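You operate a simulated robot arm through the tools that you are given. There is no shell and no other tool. Be economical: measure what you need, move in short steps, check, and stop when the job is done.

Carry out the task below with a simulated two-armed robot. There is one attempt and no reset: what you move stays moved.

Task
Take the tall grey insert and put it on the clear end of the mould bench. Then fetch the red-ringed cup and stand it on top of the green heat card. Then fetch the blue square insert from the steel table and set it in the well of the grey tray. Then open the upper drawer, put the orange long insert on the steel table away in the inside of the upper drawer and shut the drawer again. Then take the foam cube from the steel table and put it on the shelf of the steel table. The order counts. Set down upright: tall grey insert, red-ringed cup.

The check looks at the end state, three seconds after you hand in, the way a careful person would. Anything else that was tipped, shoved, dropped, spilled or broken makes it a failure.

Robot
Two 7-joint arms with two-finger parallel grippers on one trunk, on a base that drives. Base frame: it is fixed to the floor where the robot stands at the start and does not move with it; the origin is under the middle of the robot, x ahead of it, y to its left, z up. Readings come in mm, rad, newtons and seconds.
The left shoulder is at the start at [60, 189, 1178], the right one opposite. With the tool pointing down near the work surface each hand reaches from about 100 to 600 mm from the robot's upright axis, wherever it stands, measured 20 degrees to its own side. Places, roughly: blue square insert (4x4x3 cm) [-1800, 300, 800]; clear end of the mould bench [800, 4100, 800]; foam cube (5x5x5 cm) [-1800, 500, 800]; green heat card [-1500, 4000, 750]; inside of the upper drawer [-300, -5600, 700]; orange long insert [-2000, 250, 750]; red-ringed cup (8x8x13 cm) [-1600, 0, 900]; shelf of the steel table [-1800, -100, 300]; tall grey insert (4x4x5 cm) [500, 100, 800]; upper drawer [-300, -5500, 700]; well of the grey tray (26x36 cm) [160, -3900, 780]. Payload 3.43 kg a hand.
Tool frame (each hand has its own): the origin (TCP) lies between the finger pads and is the grasp point; the fingertips stand 30 mm ahead of it; z points along the fingers, y is the line along which they close. The gripper opens to 94 mm. The fingers are 28 mm wide and 10 mm thick; the gripper's body (50 by 96 mm) begins 55 mm behind the TCP.
Orientation is that of the tool frame in the base frame, as [roll, pitch, yaw] about the fixed x, y, z axes, in that order (R = Rz(yaw) Ry(pitch) Rx(roll)). With the fingers straight down and closing along the base's y, the tool's x points along the base's -x, its y along +y and its z along -z.

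Tools
- The arms move only by the tool servo_tool. It takes "left_steps", "right_steps" or both (then of equal length, played together; a hand with none holds still); each is a list of rows, each a list of 7 numbers: the turn, a rotation vector about the tool's x, y, z in units of 4 degrees (1.0 is 4 degrees), then the shift along the tool's x, y, z in units of 50 mm (1.0 is 50 mm), then the finger opening in cm, from 0 to 9.4. In form: [[rx, ry, rz, x, y, z, grip], ...]. A call has 1 to 12 rows; each row shifts and turns the commanded pose from where the row before left it, along the tool's axes as they then stand. A call with a number of a shift or a turn outside -1 to 1 is refused whole. Rows are played at 5 a second. More than 50 mm and 0.15 rad between two rows, or a gripper value outside its range, and nothing of the call is played. A pose out of reach is approached as far as the arm can. The call stops where the force on the tool passes 40 N (or 10 N more than at its start, if that is more) or the arm is blocked; 0.2 s more then pass. Each finger travels about 153 mm/s and halts on what it meets, pressing with about 33 N; the grip force reading is that of the motor and also rises with nothing between the fingers. The clock runs only during rows and for 0.2 s after the last one: add rows that do not move to give the fingers time. The reply holds the time, the measured pose of the TCP, the force on the tool along the base axes, the opening and the grip force, in the units named above and with some noise, with the torque about the TCP (base axes, N m) and any sound that the robot's microphone picked up.
- Cameras (640 x 400 px; columns grow to the right, rows downward): "scene" is now at [3.9, 27.2, 1717.9]; the picture's right is [0.40, -0.91, 0.00], its down [-0.78, -0.34, -0.52] and it looks along [0.48, 0.21, -0.85] (base axes); focal length 295 px, centre (320, 200). "left" rides on the left gripper at [76, -14, -103] in its tool frame; the picture's right is [0.18, 0.98, 0.00], its down [-0.75, 0.14, -0.64] and it looks along [-0.63, 0.12, 0.77] (tool axes); focal length 243 px, centre (320, 200). "right" rides on the right gripper at [76, 14, -102] in its tool frame; the picture's right is [-0.18, 0.98, 0.00], its down [-0.75, -0.14, -0.64] and it looks along [-0.63, -0.12, 0.77] (tool axes); focal length 243 px, centre (320, 200). There is no depth. A picture from a camera that has moved, and an enlarged one, comes with that camera's place and axes in the base frame and with its lens.
- capture(camera): a new picture of that camera. The clock stands still meanwhile.
- lift_body(by): slides the trunk up (or, below 0, down) by that many mm; the arms and the scene camera ride with it, the base frame stays. It gives what a move gives, with no picture.
- drive_base(legs): drives the robot by 1 to 6 legs, each [ahead, left, turn to the left] in mm, mm and rad, along the robot's own axes; the way and the turn of a leg run together, so that a leg with both is an arc; at most 1500 mm and 3.142 rad a leg. The arms and the cameras ride along, it lands a little off, and it stops where it bumps. It gives what a move gives.
- turn_head(pan, tilt): turns the head with the scene camera to pan (to the left, within 1.501 rad either way) and tilt (down, from -0.506 to 1.204), counted from straight ahead of the robot. It gives what a move gives.
- enlarge(camera, box): a new picture of the part [left, top, right, bottom] of that camera's present view, enlarged. The clock stands still meanwhile.
- hand_in(): hands the job in; it is judged then, once.

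Go step by step. Nothing tells you exact positions but the pictures and the camera data: compare them with the known pose of the tool, close in by small moves and look again before you grip or let go. The budget is 186 turns and 166 pictures, counting those below and the enlarged ones. Unless the task says otherwise, let go and move clear before handing in, and close with one line.

The tools are called after "Call:" as a command line: name --argument value ..., lists and objects as JSON in quotes. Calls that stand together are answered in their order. servo_tool: Moves the arms, as the interface text tells. Its arguments: {"type":"object","properties":{"left_steps":{"type":"array"},"right_steps":{"type":"array"}},"required":[]} The other tools are called the same way: lift_body (by) slides the trunk up or down; drive_base (legs) drives the base; turn_head (pan, tilt) turns the head that bears the scene camera; capture (camera) takes a picture; enlarge (camera, box) takes an enlarged picture of a part of a camera's view; hand_in () hands the job in.

At the start:

```text
clock: 0.0
left_tool_pos: [443.8, 319.3, 1068.1]
left_tool_rot: [-3.141, 0.002, 3.141]
left_wrist_force: [-0.5, 0.3, 0.6]
left_wrist_torque: [0.0, 0.03, -0.02]
left_width: 94.2
left_grip_force: 0.0
right_tool_pos: [348.6, -12.0, 1101.0]
right_tool_rot: [-3.141, -0.001, -3.141]
right_wrist_force: [-0.5, 0.4, 0.0]
right_wrist_torque: [0.0, 0.01, -0.02]
right_width: 94.3
right_grip_force: 0.0
trunk travel left (down, up): [-850.0, 140.0]
robot x, y, heading: [1.9, 1.0, 0.002]
head pan, tilt: [0.417, 1.019]
```

scene: 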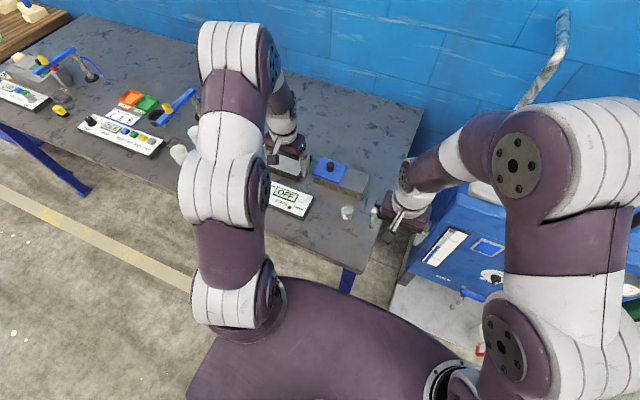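
right: 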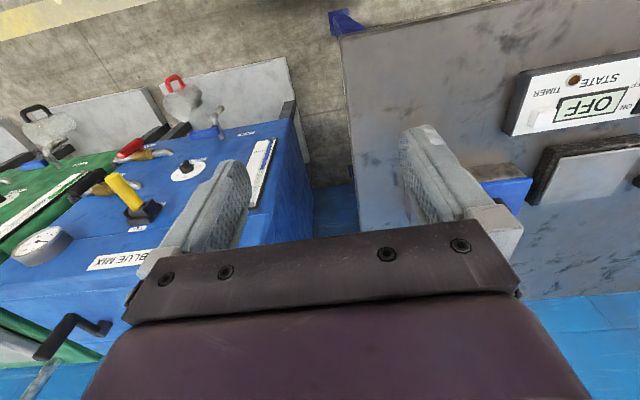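
left: 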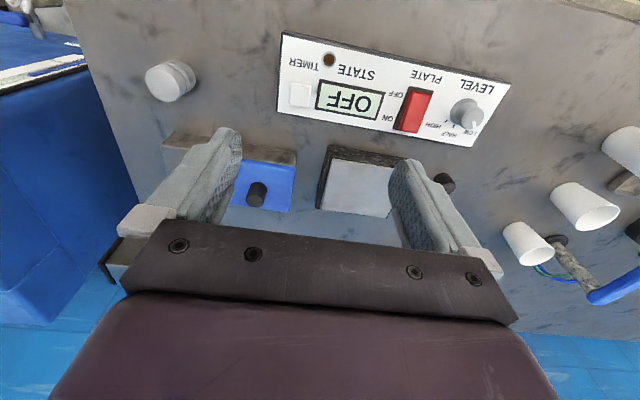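

I see a bench ahead with a panel and a light round piece near the near right corner, which is where the tall grey insert should be. I'll look closer at it.

Call:
enlarge --camera "left" --box '[80, 20, 340, 230]'

Call:
enlarge --camera "scene" --box '[250, 120, 430, 240]'

```text
1.90 times, centred on (210, 125) of left
camera zoom: at [367.3, 306.2, 1171.6], right [-0.18, 0.98, 0.0], down [0.75, 0.14, 0.64], along [0.63, 0.12, -0.77], focal length 462 px, centre (530, 343)
```

zoom: 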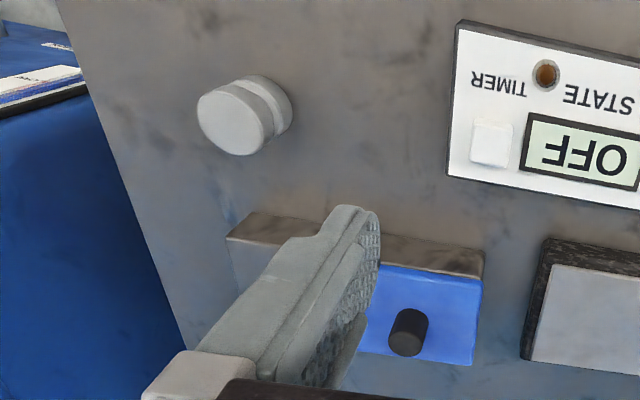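

```text
3.33 times, centred on (340, 180) of scene
camera zoom: at [3.9, 27.2, 1717.9], right [0.4, -0.91, 0.0], down [-0.78, -0.34, -0.52], along [0.48, 0.21, -0.85], focal length 984 px, centre (253, 267)
```

zoom: 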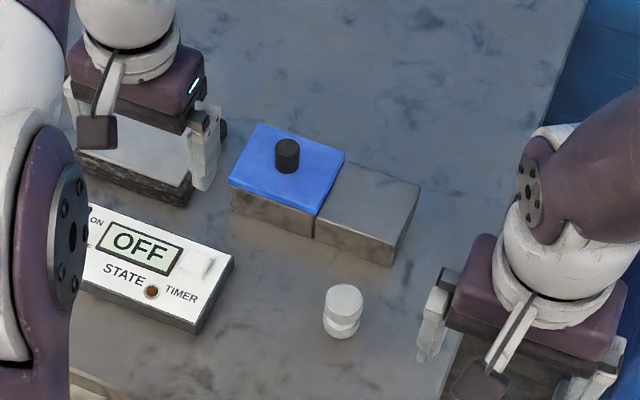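

The grooved light cylinder is the tall grey insert, near (477, 140), with its top around z 866. I'll bring the left hand above it and move the right hand out of the way.

Call:
servo_tool --left_steps '[[0, 0, 0, -0.166, -0.896, 0.5, 9.4], [0, 0, 0, -0.166, -0.896, 0.5, 9.4], [0, 0, 0, -0.166, -0.896, 0.5, 9.4], [0, 0, 0, -0.166, -0.896, 0.5, 9.4], [0, 0, 0, 0, 0, 0, 9.4]]' --right_steps '[[0, 0, 0, 0, -0.9, 0, 9.4], [0, 0, 0, 0, -0.9, 0, 9.4], [0, 0, 0, 0, -0.9, 0, 9.4], [0, 0, 0, 0, -0.9, 0, 9.4], [0, 0, 0, 0, 0, 0, 9.4]]'

Call:
capture --camera "left"

Call:
capture --camera "scene"

```text
refused: row 1 steps farther than a row can; nothing moved
```

```text
160 pictures are left
camera left: at [367.3, 306.2, 1171.6], right [-0.18, 0.98, 0.0], down [0.75, 0.14, 0.64], along [0.63, 0.12, -0.77], focal length 243 px, centre (320, 200)
```

left: 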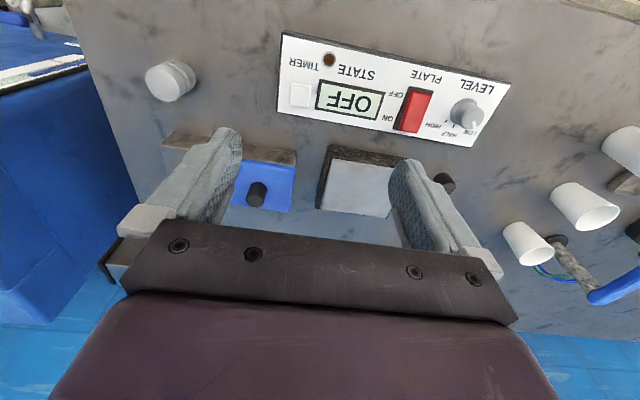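

```text
159 pictures are left
camera scene: at [3.9, 27.2, 1717.9], right [0.4, -0.91, 0.0], down [-0.78, -0.34, -0.52], along [0.48, 0.21, -0.85], focal length 295 px, centre (320, 200)
```

scene: 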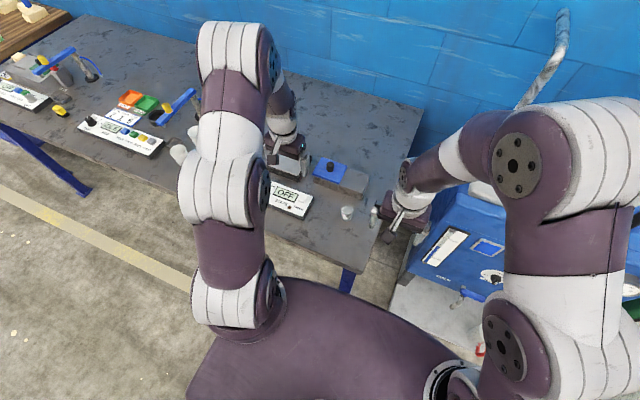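

The call was refused because the combined step was too long. I'll use smaller rows.

Call:
servo_tool --left_steps '[[0, 0, 0, -0.11, -0.6, 0.4, 9.4], [0, 0, 0, -0.11, -0.6, 0.4, 9.4], [0, 0, 0, -0.11, -0.6, 0.4, 9.4], [0, 0, 0, -0.11, -0.6, 0.4, 9.4], [0, 0, 0, -0.11, -0.6, 0.4, 9.4], [0, 0, 0, -0.11, -0.586, 0.4, 9.4], [0, 0, 0, 0, 0, 0, 9.4]]' --right_steps '[[0, 0, 0, 0, -0.9, 0, 9.4], [0, 0, 0, 0, -0.9, 0, 9.4], [0, 0, 0, 0, -0.9, 0, 9.4], [0, 0, 0, 0, -0.9, 0, 9.4], [0, 0, 0, 0, 0, 0, 9.4], [0, 0, 0, 0, 0, 0, 9.4], [0, 0, 0, 0, 0, 0, 9.4]]'

Call:
capture --camera "left"

```text
clock: 1.6
left_tool_pos: [475.3, 139.8, 947.9]
left_tool_rot: [-3.14, 0.003, -3.141]
left_wrist_force: [-0.5, -0.3, 0.1]
left_wrist_torque: [0.02, 0.0, 0.03]
left_width: 94.0
left_grip_force: 0.0
right_tool_pos: [347.6, -191.6, 1099.3]
right_tool_rot: [-3.142, 0.001, -3.141]
right_wrist_force: [0.5, -0.5, 0.3]
right_wrist_torque: [0.02, 0.01, 0.0]
right_width: 94.1
right_grip_force: 0.1
trunk travel left (down, up): [-850.0, 140.0]
robot x, y, heading: [-2.4, -2.2, 0.003]
head pan, tilt: [0.417, 1.019]
```

```text
158 pictures are left
camera left: at [399.3, 125.4, 1050.5], right [-0.18, 0.98, 0.0], down [0.75, 0.14, 0.64], along [0.63, 0.12, -0.77], focal length 243 px, centre (320, 200)
```

left: 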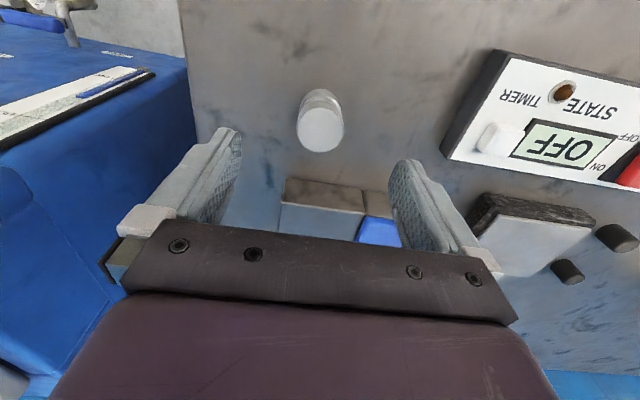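

The insert is centred between the fingers. I'll descend to about z 860 and check again.

Call:
servo_tool --left_steps '[[0, 0, 0, -0.05, 0.02, 0.6, 9.4], [0, 0, 0, 0, 0, 0.6, 9.4], [0, 0, 0, 0, 0, 0.55, 9.4], [0, 0, 0, 0, 0, 0, 9.4]]'

Call:
capture --camera "left"

Call:
enlarge --camera "scene" --box '[250, 120, 430, 240]'

```text
clock: 2.6
left_tool_pos: [479.7, 141.0, 862.5]
left_tool_rot: [3.141, 0.003, -3.141]
left_wrist_force: [0.4, 0.0, 0.2]
left_wrist_torque: [0.0, 0.01, 0.0]
left_width: 93.9
left_grip_force: 0.1
right_tool_pos: [348.9, -190.4, 1099.7]
right_tool_rot: [-3.141, -0.001, 3.141]
right_wrist_force: [1.1, -0.1, -1.5]
right_wrist_torque: [0.04, 0.0, 0.04]
right_width: 94.1
right_grip_force: 0.1
trunk travel left (down, up): [-850.0, 140.0]
robot x, y, heading: [0.7, 0.3, 0.001]
head pan, tilt: [0.417, 1.019]
```

```text
157 pictures are left
camera left: at [403.8, 127.7, 965.0], right [-0.18, 0.98, 0.0], down [0.75, 0.14, 0.64], along [0.63, 0.12, -0.77], focal length 243 px, centre (320, 200)
```

left: 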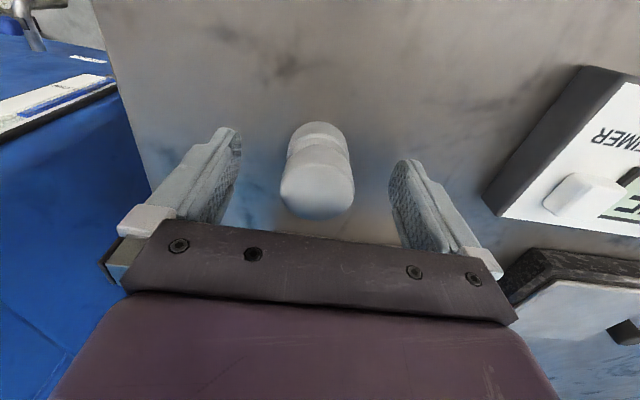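

```text
3.33 times, centred on (340, 180) of scene
camera zoom: at [3.9, 26.9, 1717.9], right [0.4, -0.91, 0.0], down [-0.78, -0.34, -0.52], along [0.48, 0.21, -0.85], focal length 984 px, centre (253, 267)
```

zoom: 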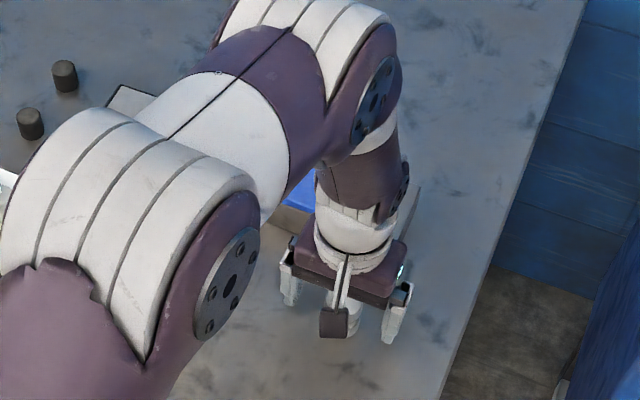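

The insert stands between the fingers, with the surface at about z 815. I'll lower 9 mm, close the fingers and then lift.

Call:
servo_tool --left_steps '[[0, 0, 0, -0.08, 0, 0.19, 9.4], [0, 0, 0, 0, 0, 0, 5.0], [0, 0, 0, 0, 0, 0, 2.5], [0, 0, 0, 0, 0, 0, 2.5], [0, 0, 0, 0, 0, 0, 2.5]]'

Call:
capture --camera "left"

```text
clock: 3.8
left_tool_pos: [483.8, 142.7, 851.8]
left_tool_rot: [-3.141, 0.002, -3.141]
left_wrist_force: [-0.3, 0.1, 0.2]
left_wrist_torque: [0.0, 0.05, -0.03]
left_width: 38.9
left_grip_force: 33.3
right_tool_pos: [347.3, -190.4, 1098.7]
right_tool_rot: [3.141, 0.002, 3.141]
right_wrist_force: [0.5, 0.0, -0.9]
right_wrist_torque: [0.0, 0.0, 0.01]
right_width: 93.9
right_grip_force: 0.0
trunk travel left (down, up): [-850.0, 140.0]
robot x, y, heading: [3.0, -0.6, -0.003]
head pan, tilt: [0.417, 1.019]
```

```text
155 pictures are left
camera left: at [407.5, 127.8, 955.4], right [-0.18, 0.98, 0.0], down [0.75, 0.14, 0.64], along [0.63, 0.12, -0.77], focal length 243 px, centre (320, 200)
```

left: 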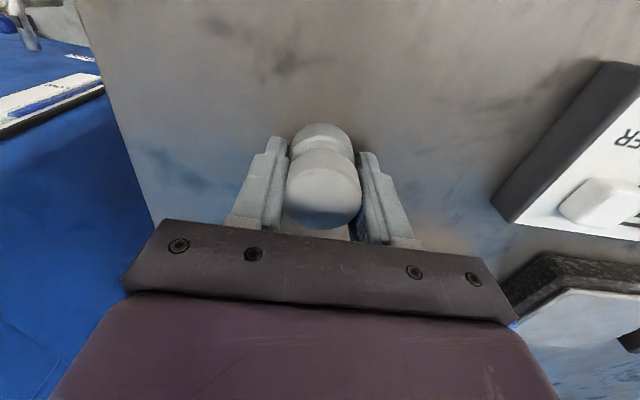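

The insert is gripped at 38.9 mm. I'll lift it, pull it in a little, and look left along the way to the mould bench.

Call:
servo_tool --left_steps '[[0, 0, 0, 0, 0, -0.9, 2.5], [0, 0, 0, 0, 0, -0.9, 2.5], [0, 0, 0, 0, 0, -0.9, 2.5], [0, 0, 0, 0, 0, -0.9, 2.5], [0, 0, 0, 0.8, 0.4, 0, 2.5], [0, 0, 0, 0.8, 0.4, 0, 2.5], [0, 0, 0, 0.8, 0.4, 0, 2.5]]'

Call:
turn_head --pan 1.2 --tilt 0.45

Call:
capture --camera "scene"

```text
clock: 5.4
left_tool_pos: [361.5, 201.7, 1033.4]
left_tool_rot: [-3.141, 0.004, 3.142]
left_wrist_force: [-0.5, 0.3, 0.4]
left_wrist_torque: [0.01, -0.03, 0.02]
left_width: 37.5
left_grip_force: 33.5
right_tool_pos: [346.7, -190.7, 1101.3]
right_tool_rot: [-3.141, 0.002, 3.141]
right_wrist_force: [-0.6, 0.3, 0.7]
right_wrist_torque: [-0.01, -0.01, 0.0]
right_width: 93.9
right_grip_force: 0.0
trunk travel left (down, up): [-850.0, 140.0]
robot x, y, heading: [0.7, 0.4, -0.001]
head pan, tilt: [0.417, 1.019]
```

```text
clock: 6.5
left_tool_pos: [362.7, 201.4, 1033.4]
left_tool_rot: [-3.141, 0.001, -3.141]
left_wrist_force: [-0.6, -1.1, 0.3]
left_wrist_torque: [0.0, 0.01, 0.02]
left_width: 37.4
left_grip_force: 32.9
right_tool_pos: [348.0, -191.1, 1099.8]
right_tool_rot: [3.14, 0.0, -3.141]
right_wrist_force: [-0.1, 0.1, -0.3]
right_wrist_torque: [0.0, -0.02, 0.03]
right_width: 94.0
right_grip_force: 0.1
trunk travel left (down, up): [-850.0, 140.0]
robot x, y, heading: [0.6, 1.8, 0.0]
head pan, tilt: [1.201, 0.45]
```

```text
154 pictures are left
camera scene: at [-25.6, 85.2, 1764.8], right [0.93, -0.36, 0.0], down [-0.16, -0.41, -0.9], along [0.33, 0.84, -0.44], focal length 295 px, centre (320, 200)
```

scene: 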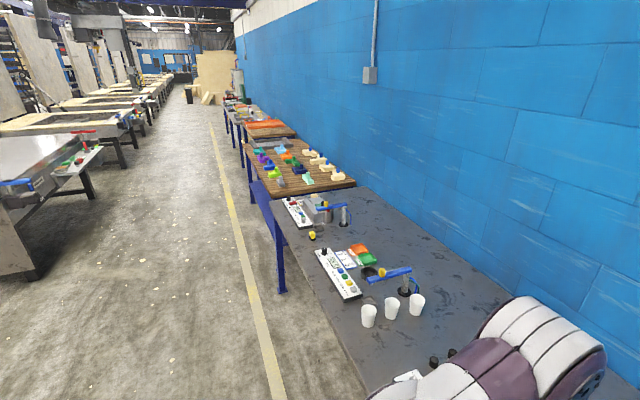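

The aisle is clear and the wooden bench lies farther left. I'll enlarge where the mould bench's clear end should be.

Call:
enlarge --camera "scene" --box '[210, 85, 370, 195]'

Call:
enlarge --camera "scene" --box '[0, 80, 220, 300]'

```text
3.64 times, centred on (290, 140) of scene
camera zoom: at [-25.6, 85.2, 1764.8], right [0.93, -0.36, 0.0], down [-0.16, -0.41, -0.9], along [0.33, 0.84, -0.44], focal length 1073 px, centre (429, 418)
```

zoom: 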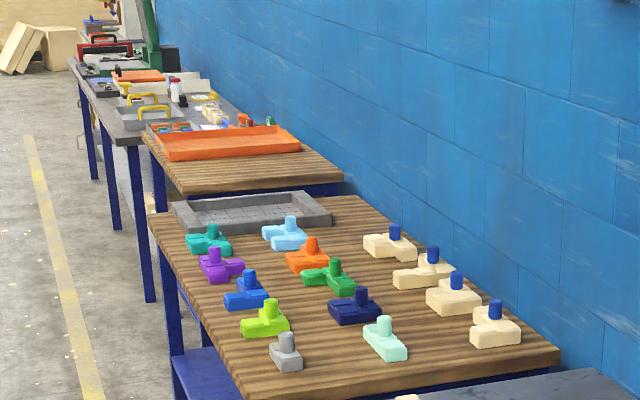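

```text
1.82 times, centred on (110, 190) of scene
camera zoom: at [-25.6, 85.2, 1764.8], right [0.93, -0.36, 0.0], down [-0.16, -0.41, -0.9], along [0.33, 0.84, -0.44], focal length 537 px, centre (702, 218)
```

zoom: 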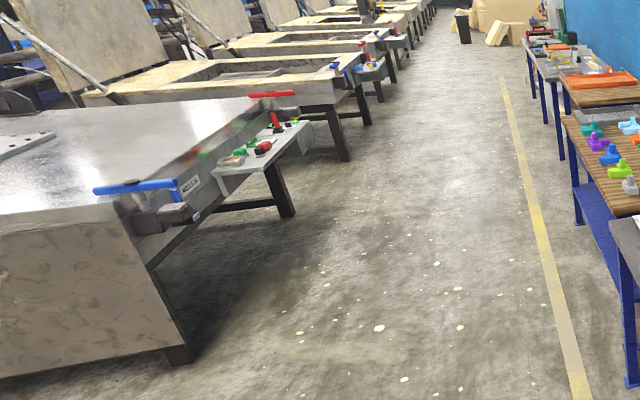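

The clear end is the near end of the second wooden bench, before the orange tray. I'll back off slightly, drive left about 3.9 m and look again.

Call:
drive_base --legs '[[-150, 0, 0], [0, 1400, 0], [0, 1400, 0], [0, 1150, 0]]'

Call:
turn_head --pan 0.3 --tilt 0.75

Call:
capture --camera "scene"

Call:
capture --camera "left"

```text
clock: 26.5
left_tool_pos: [194.8, 4145.3, 1033.1]
left_tool_rot: [3.141, 0.0, 3.138]
left_wrist_force: [0.4, 0.0, -1.4]
left_wrist_torque: [-0.03, 0.01, -0.01]
left_width: 36.9
left_grip_force: 32.9
right_tool_pos: [178.8, 3752.9, 1100.7]
right_tool_rot: [-3.142, 0.001, 3.14]
right_wrist_force: [-0.4, -0.6, 1.1]
right_wrist_torque: [0.0, 0.01, 0.04]
right_width: 93.9
right_grip_force: 0.2
trunk travel left (down, up): [-850.0, 140.0]
robot x, y, heading: [-168.6, 3946.6, -0.007]
head pan, tilt: [1.201, 0.45]
```

```text
clock: 27.7
left_tool_pos: [194.6, 4145.7, 1033.2]
left_tool_rot: [3.142, 0.0, 3.138]
left_wrist_force: [-0.1, -0.3, -0.9]
left_wrist_torque: [-0.01, 0.0, 0.01]
left_width: 36.7
left_grip_force: 32.4
right_tool_pos: [179.9, 3753.6, 1100.0]
right_tool_rot: [-3.14, 0.0, 3.141]
right_wrist_force: [0.1, -0.2, 0.2]
right_wrist_torque: [-0.03, 0.0, 0.0]
right_width: 93.9
right_grip_force: 0.1
trunk travel left (down, up): [-850.0, 140.0]
robot x, y, heading: [-168.3, 3943.0, -0.001]
head pan, tilt: [0.3, 0.75]
```

```text
151 pictures are left
camera scene: at [-147.9, 3969.1, 1738.4], right [0.29, -0.96, 0.0], down [-0.65, -0.2, -0.73], along [0.7, 0.22, -0.68], focal length 295 px, centre (320, 200)
```

scene: 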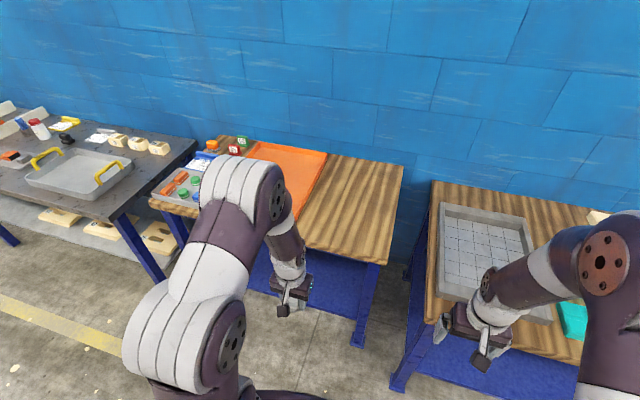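

```text
150 pictures are left
camera left: at [118.6, 4132.0, 1135.8], right [-0.18, 0.98, 0.0], down [0.75, 0.14, 0.64], along [0.63, 0.12, -0.77], focal length 243 px, centre (320, 200)
```

left: 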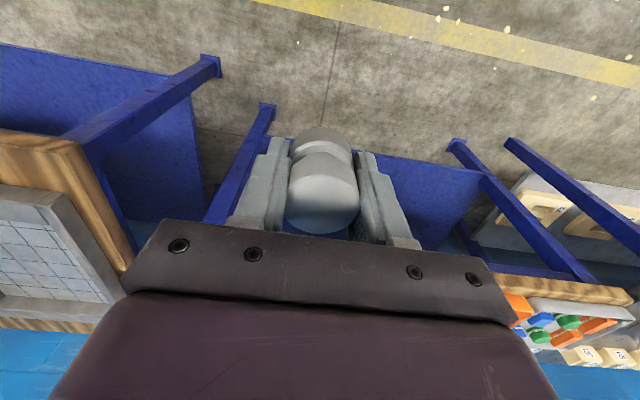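

The clear end spans about x 560–1200 and y 3925–4340. I'll drive ahead 370 mm so the hand can reach to about (720, 4110).

Call:
drive_base --legs '[[370, 0, 0]]'

Call:
servo_tool --left_steps '[[0, 0, 0, -0.8, -0.2, 0, 2.5], [0, 0, 0, -0.8, -0.2, 0, 2.5], [0, 0, 0, -0.8, -0.2, 0, 2.5], [0, 0, 0, -0.8, 0, 0, 2.5], [0, 0, 0, 0, 0, 0.8, 2.5], [0, 0, 0, 0, 0, 0.8, 2.5], [0, 0, 0, 0, 0, 0, 2.5]]'

Call:
capture --camera "left"

Call:
capture --camera "scene"

```text
clock: 30.2
left_tool_pos: [544.3, 4135.8, 1033.6]
left_tool_rot: [-3.14, 0.003, 3.094]
left_wrist_force: [0.0, -0.4, -0.2]
left_wrist_torque: [-0.03, -0.03, 0.03]
left_width: 37.0
left_grip_force: 32.9
right_tool_pos: [510.6, 3743.3, 1100.7]
right_tool_rot: [-3.141, 0.002, 3.096]
right_wrist_force: [0.0, 0.0, 0.0]
right_wrist_torque: [-0.01, -0.02, -0.03]
right_width: 94.0
right_grip_force: 0.0
trunk travel left (down, up): [-850.0, 140.0]
robot x, y, heading: [171.2, 3948.6, -0.049]
head pan, tilt: [0.3, 0.75]
stopped in leg 1: the robot was blocked; the commanded pose is now the measured one
```

```text
clock: 31.8
left_tool_pos: [702.5, 4095.4, 953.1]
left_tool_rot: [-3.141, 0.002, 3.095]
left_wrist_force: [-0.3, -0.3, -0.6]
left_wrist_torque: [0.0, 0.01, 0.03]
left_width: 36.8
left_grip_force: 33.0
right_tool_pos: [513.9, 3742.2, 1099.1]
right_tool_rot: [-3.141, 0.0, 3.094]
right_wrist_force: [-0.4, -0.6, 0.0]
right_wrist_torque: [0.01, -0.02, 0.02]
right_width: 93.9
right_grip_force: 0.1
trunk travel left (down, up): [-850.0, 140.0]
robot x, y, heading: [173.2, 3951.9, -0.047]
head pan, tilt: [0.3, 0.75]
```

```text
149 pictures are left
camera left: at [626.9, 4085.4, 1056.1], right [-0.14, 0.99, 0.0], down [0.76, 0.11, 0.64], along [0.64, 0.09, -0.77], focal length 243 px, centre (320, 200)
```

left: 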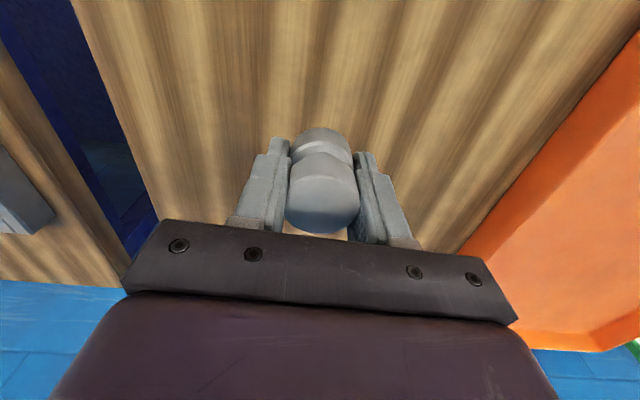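

```text
148 pictures are left
camera scene: at [195.4, 3972.9, 1738.4], right [0.25, -0.97, 0.0], down [-0.66, -0.17, -0.73], along [0.71, 0.18, -0.68], focal length 295 px, centre (320, 200)
```

scene: 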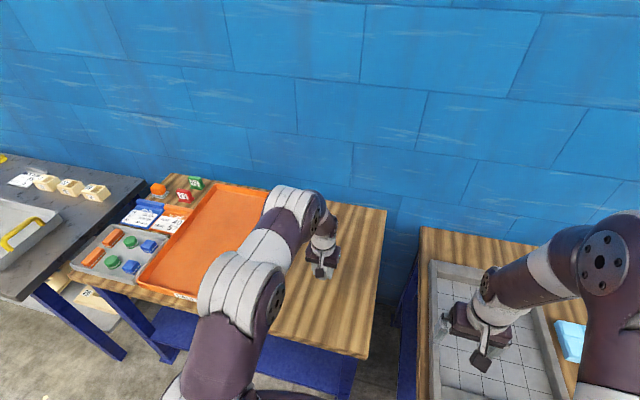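

The base bumped something low and stopped, but nothing appears to have moved. The hand is over clear wood, so I'll lower in small force-guarded steps.

Call:
servo_tool --left_steps '[[0, 0, 0, 0, 0, 0.16, 2.5], [0, 0, 0, 0, 0, 0.16, 2.5], [0, 0, 0, 0, 0, 0.16, 2.5], [0, 0, 0, 0, 0, 0.16, 2.5], [0, 0, 0, 0, 0, 0.16, 2.5], [0, 0, 0, 0, 0, 0.16, 2.5], [0, 0, 0, 0, 0, 0.16, 2.5], [0, 0, 0, 0, 0, 0.16, 2.5], [0, 0, 0, 0, 0, 0.1, 2.5], [0, 0, 0, 0, 0, 0.1, 2.5], [0, 0, 0, 0, 0, 0.1, 2.5], [0, 0, 0, 0, 0, 0.1, 2.5]]'

Call:
capture --camera "left"

```text
clock: 34.3
left_tool_pos: [707.9, 4095.5, 880.5]
left_tool_rot: [-3.141, 0.011, 3.096]
left_wrist_force: [-10.2, 0.5, 30.7]
left_wrist_torque: [-0.29, 0.48, -0.11]
left_width: 36.8
left_grip_force: 32.2
right_tool_pos: [510.5, 3741.5, 1101.1]
right_tool_rot: [3.141, 0.0, 3.097]
right_wrist_force: [0.1, 1.0, -0.4]
right_wrist_torque: [0.02, 0.02, 0.01]
right_width: 94.0
right_grip_force: 0.1
trunk travel left (down, up): [-850.0, 140.0]
robot x, y, heading: [171.5, 3950.3, -0.048]
head pan, tilt: [0.3, 0.75]
stopped in row 12 (left hand): the force on the tool passed its limit at 57 N (the readings are from after the stop); the commanded pose is now the measured one
```

```text
147 pictures are left
camera left: at [629.7, 4085.5, 982.1], right [-0.14, 0.99, 0.0], down [0.75, 0.11, 0.65], along [0.65, 0.09, -0.76], focal length 243 px, centre (320, 200)
```

left: 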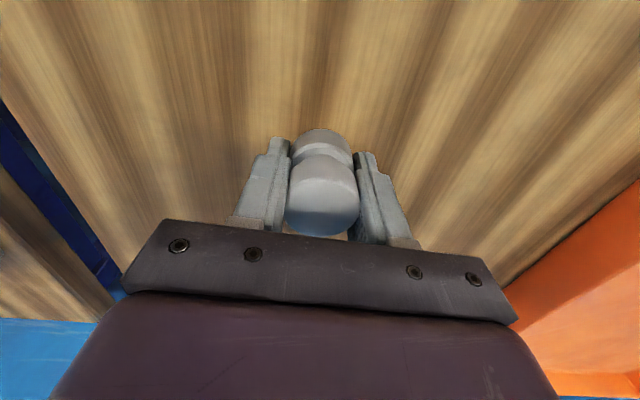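

Contact at TCP z 880 means the insert stands on the wood. I'll relax the pressure by a hair and open in place.

Call:
servo_tool --left_steps '[[0, 0, 0, 0, 0, -0.03, 2.5], [0, 0, 0, 0, 0, 0, 2.5], [0, 0, 0, 0, 0, 0, 5], [0, 0, 0, 0, 0, 0, 8.5], [0, 0, 0, 0, 0, 0, 9.4], [0, 0, 0, 0, 0, 0, 9.4], [0, 0, 0, 0, 0, -0.5, 9.4], [0, 0, 0, 0, 0, -0.9, 9.4], [0, 0, 0, 0, 0, -0.9, 9.4]]'

Call:
capture --camera "left"

```text
clock: 36.3
left_tool_pos: [706.8, 4097.6, 991.9]
left_tool_rot: [-3.14, 0.007, 3.094]
left_wrist_force: [0.1, -0.4, 0.3]
left_wrist_torque: [-0.02, 0.02, 0.0]
left_width: 93.9
left_grip_force: 0.1
right_tool_pos: [512.0, 3743.1, 1099.0]
right_tool_rot: [3.141, 0.0, 3.096]
right_wrist_force: [0.3, 0.6, 0.5]
right_wrist_torque: [-0.06, 0.0, -0.03]
right_width: 94.1
right_grip_force: 0.0
trunk travel left (down, up): [-850.0, 140.0]
robot x, y, heading: [174.7, 3947.5, -0.048]
head pan, tilt: [0.3, 0.75]
```

```text
146 pictures are left
camera left: at [629.7, 4087.9, 1094.8], right [-0.14, 0.99, 0.0], down [0.75, 0.11, 0.65], along [0.64, 0.09, -0.76], focal length 243 px, centre (320, 200)
```

left: 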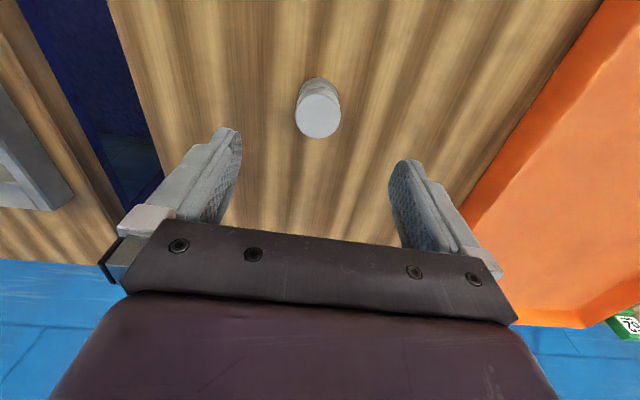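

The insert stands upright on the clear wood. I'll retract, back away and turn around to look at the heat card and the steel table.

Call:
servo_tool --left_steps '[[0, 0, 0, 0, 0, -0.9, 9.4], [0, 0, 0, 0.8, 0.2, -0.4, 9.4], [0, 0, 0, 0.8, 0.2, 0, 9.4], [0, 0, 0, 0.8, 0.2, 0, 9.4], [0, 0, 0, 0.8, 0, 0, 9.4]]'

Call:
drive_base --legs '[[-420, 0, 0], [0, 0, 1.6], [0, 0, 1.59]]'

Call:
turn_head --pan 0.0 --tilt 0.6

Call:
capture --camera "scene"

```text
clock: 37.5
left_tool_pos: [547.9, 4135.0, 1057.2]
left_tool_rot: [-3.142, 0.012, 3.095]
left_wrist_force: [-0.8, -0.6, 0.0]
left_wrist_torque: [0.01, 0.0, 0.02]
left_width: 94.1
left_grip_force: 0.1
right_tool_pos: [511.2, 3743.4, 1099.6]
right_tool_rot: [-3.142, -0.001, 3.096]
right_wrist_force: [-0.2, 0.3, 0.1]
right_wrist_torque: [0.02, 0.01, -0.02]
right_width: 93.9
right_grip_force: 0.0
trunk travel left (down, up): [-850.0, 140.0]
robot x, y, heading: [173.8, 3949.8, -0.045]
head pan, tilt: [0.3, 0.75]
```

```text
clock: 47.8
left_tool_pos: [-613.5, 3774.5, 1056.1]
left_tool_rot: [3.141, 0.009, -0.014]
left_wrist_force: [0.3, 0.2, 0.7]
left_wrist_torque: [0.0, 0.01, 0.01]
left_width: 94.1
left_grip_force: 0.0
right_tool_pos: [-587.5, 4168.5, 1100.6]
right_tool_rot: [3.141, -0.001, -0.015]
right_wrist_force: [0.6, 0.1, -0.4]
right_wrist_torque: [-0.02, 0.0, 0.0]
right_width: 94.0
right_grip_force: 0.1
trunk travel left (down, up): [-850.0, 140.0]
robot x, y, heading: [-243.8, 3973.1, 3.13]
head pan, tilt: [0.3, 0.75]
```

```text
clock: 48.6
left_tool_pos: [-613.2, 3773.9, 1055.5]
left_tool_rot: [3.141, 0.008, -0.015]
left_wrist_force: [-0.6, -0.1, -0.6]
left_wrist_torque: [-0.01, 0.0, 0.02]
left_width: 94.1
left_grip_force: 0.0
right_tool_pos: [-589.2, 4167.0, 1099.6]
right_tool_rot: [-3.141, -0.001, -0.016]
right_wrist_force: [0.4, 1.4, -0.1]
right_wrist_torque: [-0.03, 0.01, 0.02]
right_width: 94.0
right_grip_force: 0.1
trunk travel left (down, up): [-850.0, 140.0]
robot x, y, heading: [-242.2, 3969.0, 3.127]
head pan, tilt: [0.0, 0.6]
```

```text
145 pictures are left
camera scene: at [-270.3, 3971.0, 1751.3], right [0.02, 1.0, 0.0], down [0.57, -0.01, -0.82], along [-0.82, 0.01, -0.57], focal length 295 px, centre (320, 200)
```

scene: 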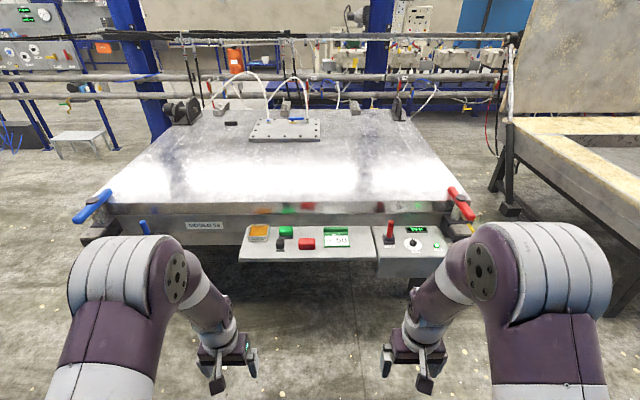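

The green item on the console shelf at the table's front may be the heat card. I'll enlarge it.

Call:
enlarge --camera "scene" --box '[220, 190, 480, 290]'

```text
2.46 times, centred on (350, 240) of scene
camera zoom: at [-270.3, 3971.0, 1751.3], right [0.02, 1.0, 0.0], down [0.57, -0.01, -0.82], along [-0.82, 0.01, -0.57], focal length 727 px, centre (246, 102)
```

zoom: 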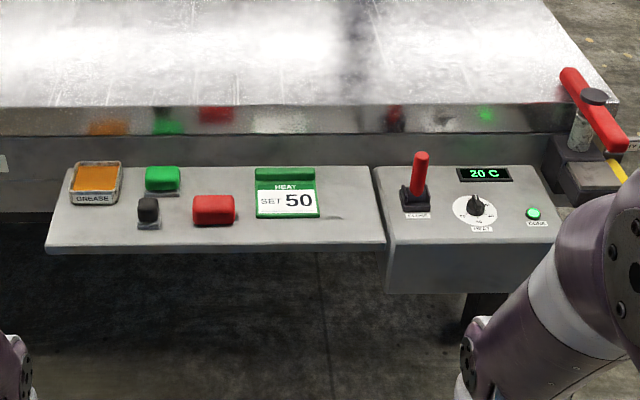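

The green card is at about (-1380, 4067), on a console shelf near z 750. Now I'll drive to the steel table at y about 0 for the cup.

Call:
drive_base --legs '[[0, 1300, 0], [0, 1300, 0], [0, 1300, 0]]'

Call:
capture --camera "scene"

```text
clock: 67.3
left_tool_pos: [-653.0, -113.8, 1056.3]
left_tool_rot: [3.141, 0.009, -0.004]
left_wrist_force: [-0.3, -0.3, 0.7]
left_wrist_torque: [0.01, -0.04, -0.01]
left_width: 94.1
left_grip_force: 0.0
right_tool_pos: [-632.7, 281.2, 1100.3]
right_tool_rot: [-3.141, 0.001, -0.002]
right_wrist_force: [-0.2, -0.1, -0.5]
right_wrist_torque: [0.03, 0.05, 0.0]
right_width: 93.8
right_grip_force: 0.1
trunk travel left (down, up): [-850.0, 140.0]
robot x, y, heading: [-282.3, 85.1, 3.133]
head pan, tilt: [0.0, 0.6]
```

```text
143 pictures are left
camera scene: at [-312.7, 87.7, 1751.3], right [0.0, 1.0, 0.0], down [0.56, 0.0, -0.83], along [-0.83, 0.0, -0.56], focal length 295 px, centre (320, 200)
```

scene: 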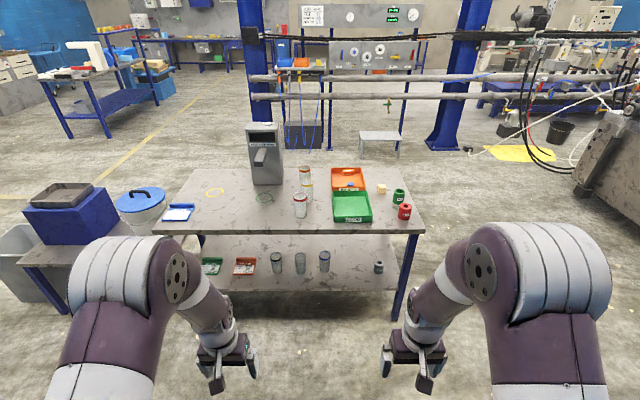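

Call:
enlarge --camera "scene" --box '[150, 110, 440, 300]'

Call:
enlarge --camera "scene" --box '[280, 155, 420, 235]'

```text
2.11 times, centred on (295, 205) of scene
camera zoom: at [-312.7, 87.7, 1751.3], right [0.0, 1.0, 0.0], down [0.56, 0.0, -0.83], along [-0.83, 0.0, -0.56], focal length 621 px, centre (373, 190)
```

zoom: 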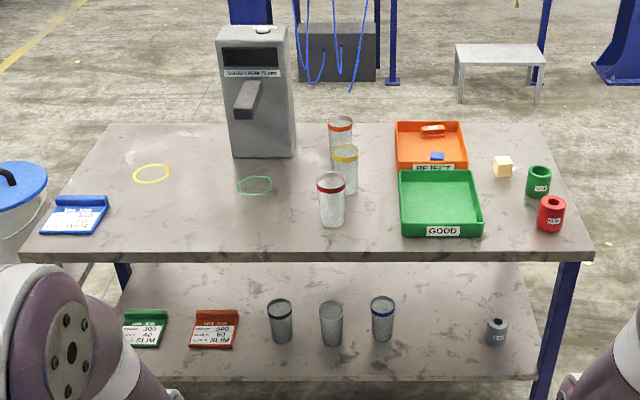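

```text
4.57 times, centred on (350, 195) of scene
camera zoom: at [-312.7, 87.7, 1751.3], right [0.0, 1.0, 0.0], down [0.56, 0.0, -0.83], along [-0.83, 0.0, -0.56], focal length 1349 px, centre (183, 223)
```

zoom: 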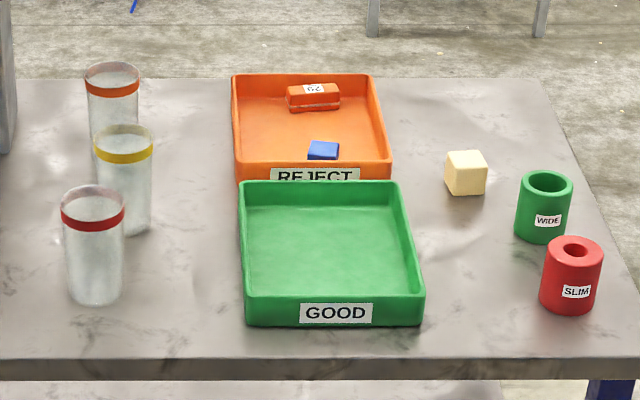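

The red-ringed cup stands at the front, near (-1600, -18). The blue and orange inserts lie in the orange reject tray, with the foam cube to the right. I'll drive closer and look from above.

Call:
drive_base --legs '[[700, -70, 0]]'

Call:
turn_head --pan 0.1 --tilt 0.9

Call:
capture --camera "scene"

Call:
capture --camera "left"

```text
clock: 71.1
left_tool_pos: [-1341.3, -34.6, 1056.1]
left_tool_rot: [-3.14, 0.009, -0.01]
left_wrist_force: [-0.2, -0.1, 0.8]
left_wrist_torque: [0.02, -0.04, -0.02]
left_width: 94.0
left_grip_force: 0.0
right_tool_pos: [-1317.9, 358.9, 1101.3]
right_tool_rot: [-3.141, 0.001, -0.011]
right_wrist_force: [-0.1, -0.1, 0.5]
right_wrist_torque: [0.0, 0.01, 0.0]
right_width: 94.0
right_grip_force: 0.2
trunk travel left (down, up): [-850.0, 140.0]
robot x, y, heading: [-972.8, 166.2, 3.128]
head pan, tilt: [0.0, 0.6]
```

```text
clock: 71.9
left_tool_pos: [-1340.1, -34.4, 1056.6]
left_tool_rot: [-3.141, 0.01, -0.009]
left_wrist_force: [0.8, 0.5, -0.7]
left_wrist_torque: [0.05, 0.0, -0.01]
left_width: 94.1
left_grip_force: 0.1
right_tool_pos: [-1317.8, 359.9, 1099.4]
right_tool_rot: [-3.14, -0.001, -0.012]
right_wrist_force: [-0.2, 0.3, 0.6]
right_wrist_torque: [-0.03, 0.01, -0.02]
right_width: 94.2
right_grip_force: 0.2
trunk travel left (down, up): [-850.0, 140.0]
robot x, y, heading: [-971.0, 165.5, 3.127]
head pan, tilt: [0.099, 0.901]
```

```text
140 pictures are left
camera scene: at [-986.3, 156.4, 1726.6], right [-0.09, 1.0, 0.0], down [0.78, 0.07, -0.62], along [-0.62, -0.06, -0.78], focal length 295 px, centre (320, 200)
```

scene: 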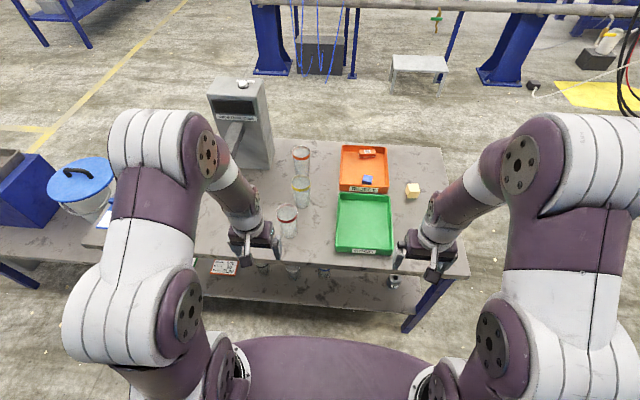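

```text
139 pictures are left
camera left: at [-1263.6, -20.7, 1158.4], right [0.17, -0.98, 0.0], down [-0.75, -0.13, 0.65], along [-0.64, -0.11, -0.76], focal length 243 px, centre (320, 200)
```

left: 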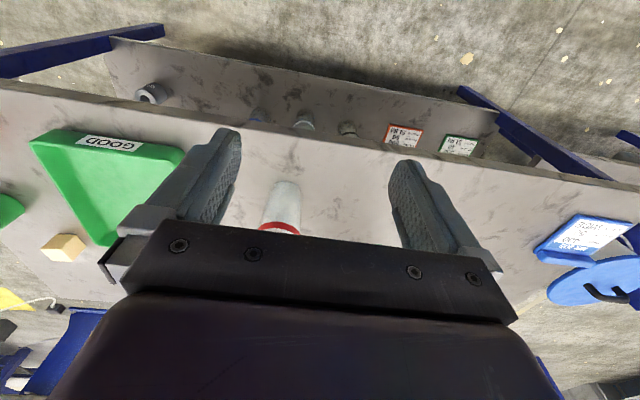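

I need a better fix on the cup, so I'll enlarge both views.

Call:
enlarge --camera "scene" --box '[240, 130, 440, 260]'

Call:
enlarge --camera "left" --box '[220, 140, 400, 250]'

```text
3.08 times, centred on (340, 195) of scene
camera zoom: at [-986.3, 156.4, 1726.6], right [-0.09, 1.0, 0.0], down [0.78, 0.07, -0.62], along [-0.62, -0.06, -0.78], focal length 908 px, centre (258, 215)
```

zoom: 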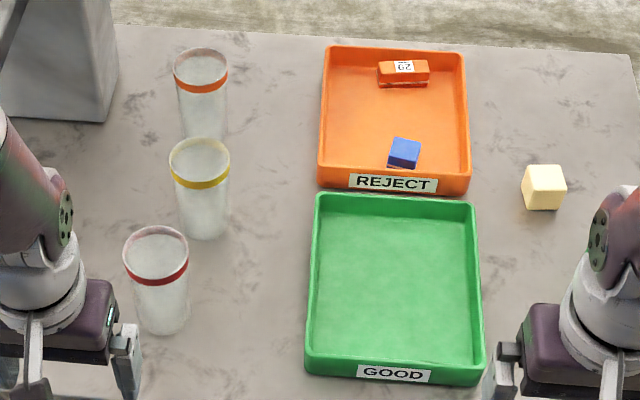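

```text
3.56 times, centred on (310, 195) of left
camera zoom: at [-1263.6, -20.7, 1158.4], right [0.17, -0.98, 0.0], down [-0.75, -0.13, 0.65], along [-0.64, -0.11, -0.76], focal length 863 px, centre (356, 218)
```

zoom: 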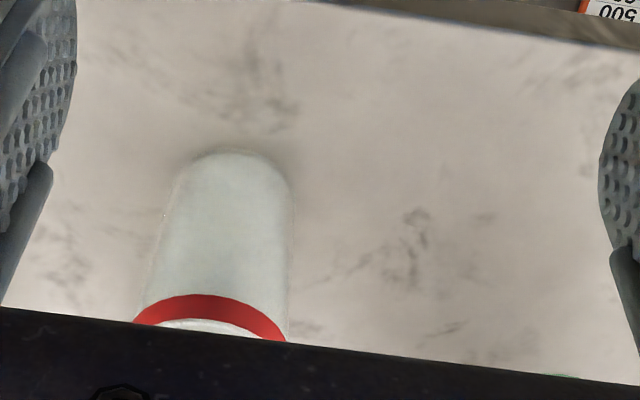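

The cup is near (-1546, -9), with its rim about z 945 and the table about z 818. I'll drive 90 mm closer and bring the left hand right above it.

Call:
drive_base --legs '[[90, 0, 0]]'

Call:
capture --camera "left"

```text
clock: 73.0
left_tool_pos: [-1432.5, -32.7, 1056.4]
left_tool_rot: [-3.141, 0.01, -0.011]
left_wrist_force: [-0.2, -0.3, 0.7]
left_wrist_torque: [0.0, 0.0, 0.01]
left_width: 94.1
left_grip_force: 0.1
right_tool_pos: [-1410.0, 360.3, 1100.6]
right_tool_rot: [3.141, 0.0, -0.011]
right_wrist_force: [-0.4, 0.0, 0.1]
right_wrist_torque: [0.01, 0.02, 0.01]
right_width: 94.2
right_grip_force: 0.2
trunk travel left (down, up): [-850.0, 140.0]
robot x, y, heading: [-1063.8, 165.4, 3.132]
head pan, tilt: [0.099, 0.901]
```

```text
136 pictures are left
camera left: at [-1354.9, -19.7, 1158.7], right [0.17, -0.98, 0.0], down [-0.75, -0.13, 0.65], along [-0.64, -0.11, -0.76], focal length 243 px, centre (320, 200)
```

left: 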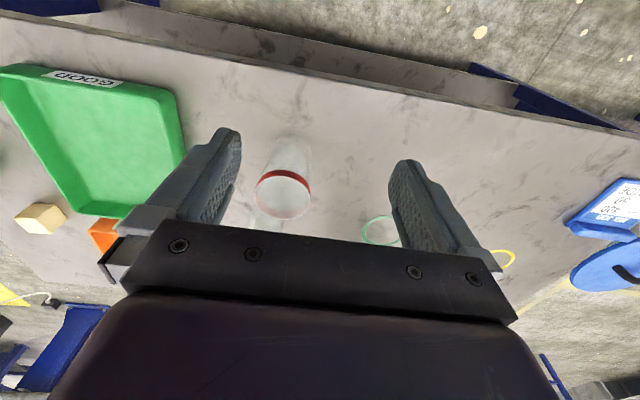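

I'll move the hand over the cup and partly down, tips still above the rim, then check.

Call:
servo_tool --left_steps '[[0, 0, 0, -0.76, -0.16, 0, 9.4], [0, 0, 0, -0.76, -0.16, 0, 9.4], [0, 0, 0, -0.76, -0.16, 0, 9.4], [0, 0, 0, 0, 0, 0.8, 9.4], [0, 0, 0, 0, 0, 0.2, 9.4], [0, 0, 0, 0, 0, 0, 9.4]]'

Call:
capture --camera "left"

Call:
enlarge --camera "scene" --box '[200, 140, 400, 280]'

```text
clock: 74.4
left_tool_pos: [-1547.0, -7.9, 1007.3]
left_tool_rot: [-3.141, 0.009, -0.014]
left_wrist_force: [0.7, 0.5, -0.4]
left_wrist_torque: [0.02, -0.02, -0.03]
left_width: 94.0
left_grip_force: 0.1
right_tool_pos: [-1409.9, 360.4, 1099.1]
right_tool_rot: [-3.141, -0.002, -0.009]
right_wrist_force: [-0.5, 0.2, 0.3]
right_wrist_torque: [-0.01, 0.02, 0.0]
right_width: 94.2
right_grip_force: 0.0
trunk travel left (down, up): [-850.0, 140.0]
robot x, y, heading: [-1063.3, 169.2, 3.135]
head pan, tilt: [0.099, 0.901]
```

```text
135 pictures are left
camera left: at [-1470.1, 5.0, 1110.1], right [0.17, -0.98, 0.0], down [-0.75, -0.13, 0.65], along [-0.64, -0.11, -0.76], focal length 243 px, centre (320, 200)
```

left: 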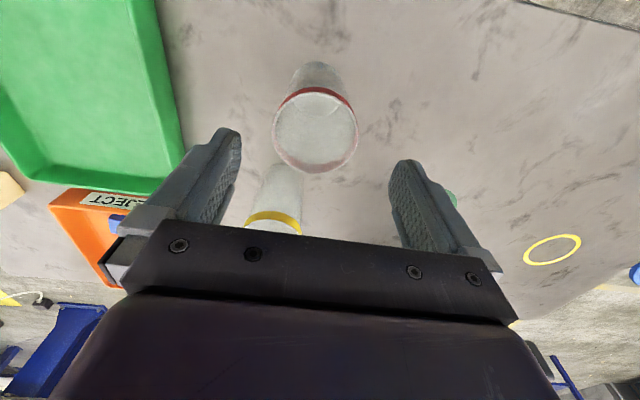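

```text
2.86 times, centred on (300, 210) of scene
camera zoom: at [-1078.3, 157.5, 1726.5], right [-0.09, 1.0, 0.0], down [0.78, 0.07, -0.62], along [-0.62, -0.06, -0.78], focal length 843 px, centre (377, 171)
```

zoom: 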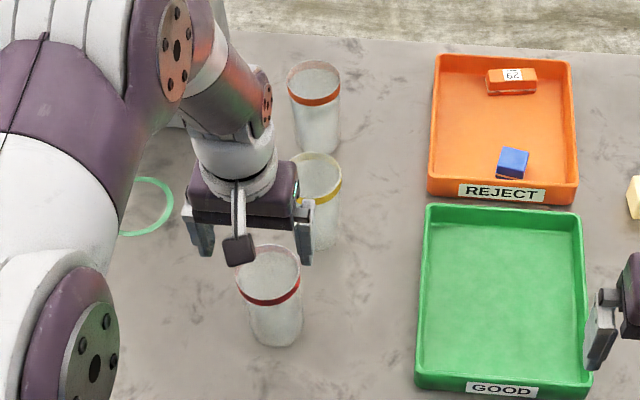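

The cup is centred between the fingers, about 3 mm farther out. I'll descend to z 908, straddling it.

Call:
servo_tool --left_steps '[[0, 0, 0, -0.06, 0.0, 0.4, 9.4], [0, 0, 0, 0, 0, 0.4, 9.4], [0, 0, 0, 0, 0, 0.4, 9.4], [0, 0, 0, 0, 0, 0.4, 9.4], [0, 0, 0, 0, 0, 0.38, 9.4], [0, 0, 0, 0, 0, 0, 9.4]]'

Call:
capture --camera "left"

Call:
enlarge --camera "scene" --box '[200, 140, 400, 280]'

```text
clock: 75.8
left_tool_pos: [-1551.9, -8.4, 906.7]
left_tool_rot: [3.141, 0.009, -0.012]
left_wrist_force: [0.2, -0.5, 0.2]
left_wrist_torque: [0.04, 0.05, 0.01]
left_width: 93.7
left_grip_force: 0.0
right_tool_pos: [-1409.5, 360.9, 1099.2]
right_tool_rot: [3.142, -0.001, -0.009]
right_wrist_force: [0.6, -0.3, 0.1]
right_wrist_torque: [0.0, -0.03, -0.02]
right_width: 93.8
right_grip_force: 0.0
trunk travel left (down, up): [-850.0, 140.0]
robot x, y, heading: [-1061.9, 169.1, 3.125]
head pan, tilt: [0.099, 0.901]
```

```text
133 pictures are left
camera left: at [-1473.7, 5.9, 1009.8], right [0.17, -0.98, 0.0], down [-0.75, -0.13, 0.65], along [-0.64, -0.11, -0.76], focal length 243 px, centre (320, 200)
```

left: 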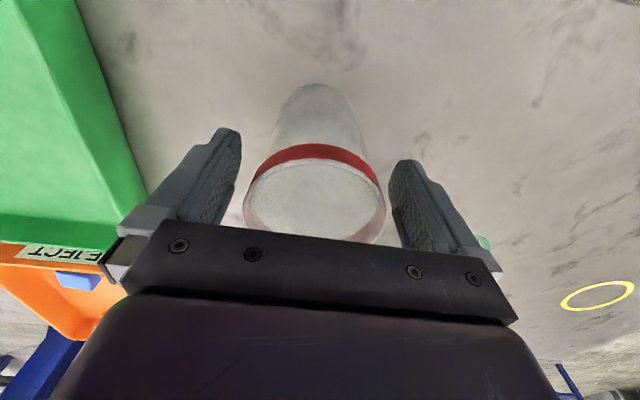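

```text
2.86 times, centred on (300, 210) of scene
camera zoom: at [-1077.9, 157.4, 1726.5], right [-0.09, 1.0, 0.0], down [0.78, 0.07, -0.62], along [-0.62, -0.06, -0.78], focal length 843 px, centre (377, 171)
```

zoom: 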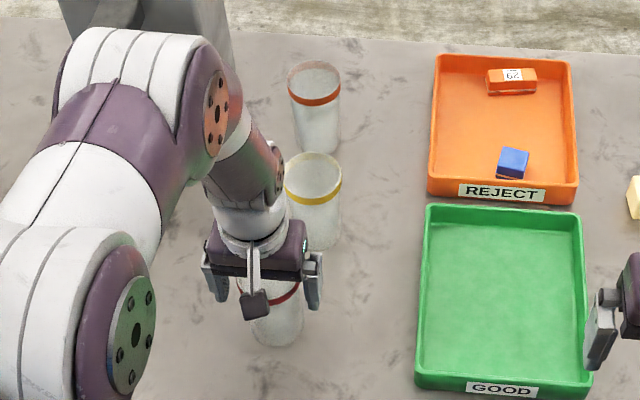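

Combining the two heights puts the rim near z 903, with the cup at x about -1563. I'll shift 12 mm farther, go down to z 868 and look again.

Call:
servo_tool --left_steps '[[0, 0, 0, -0.24, 0, 0, 9.4], [0, 0, 0, 0, 0, 0.3, 9.4], [0, 0, 0, 0, 0, 0.3, 9.4], [0, 0, 0, 0, 0, 0.18, 9.4], [0, 0, 0, 0, 0, 0, 9.4]]'

Call:
capture --camera "left"

```text
clock: 77.0
left_tool_pos: [-1563.6, -7.4, 870.0]
left_tool_rot: [3.14, 0.009, -0.012]
left_wrist_force: [-0.4, -0.9, 3.5]
left_wrist_torque: [-0.01, -0.09, -0.04]
left_width: 94.2
left_grip_force: 0.0
right_tool_pos: [-1410.5, 359.0, 1099.8]
right_tool_rot: [-3.141, 0.0, -0.011]
right_wrist_force: [-0.3, 0.9, 0.4]
right_wrist_torque: [0.0, 0.0, -0.01]
right_width: 93.8
right_grip_force: 0.0
trunk travel left (down, up): [-850.0, 140.0]
robot x, y, heading: [-1061.2, 162.7, 3.127]
head pan, tilt: [0.099, 0.901]
```

```text
131 pictures are left
camera left: at [-1486.1, 6.1, 971.3], right [0.17, -0.98, 0.0], down [-0.75, -0.13, 0.65], along [-0.64, -0.11, -0.76], focal length 243 px, centre (320, 200)
```

left: 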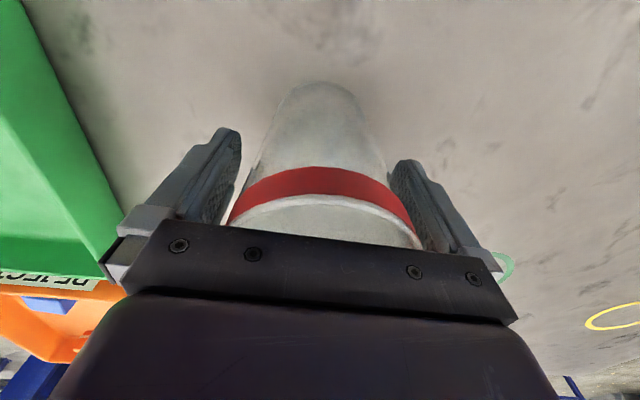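

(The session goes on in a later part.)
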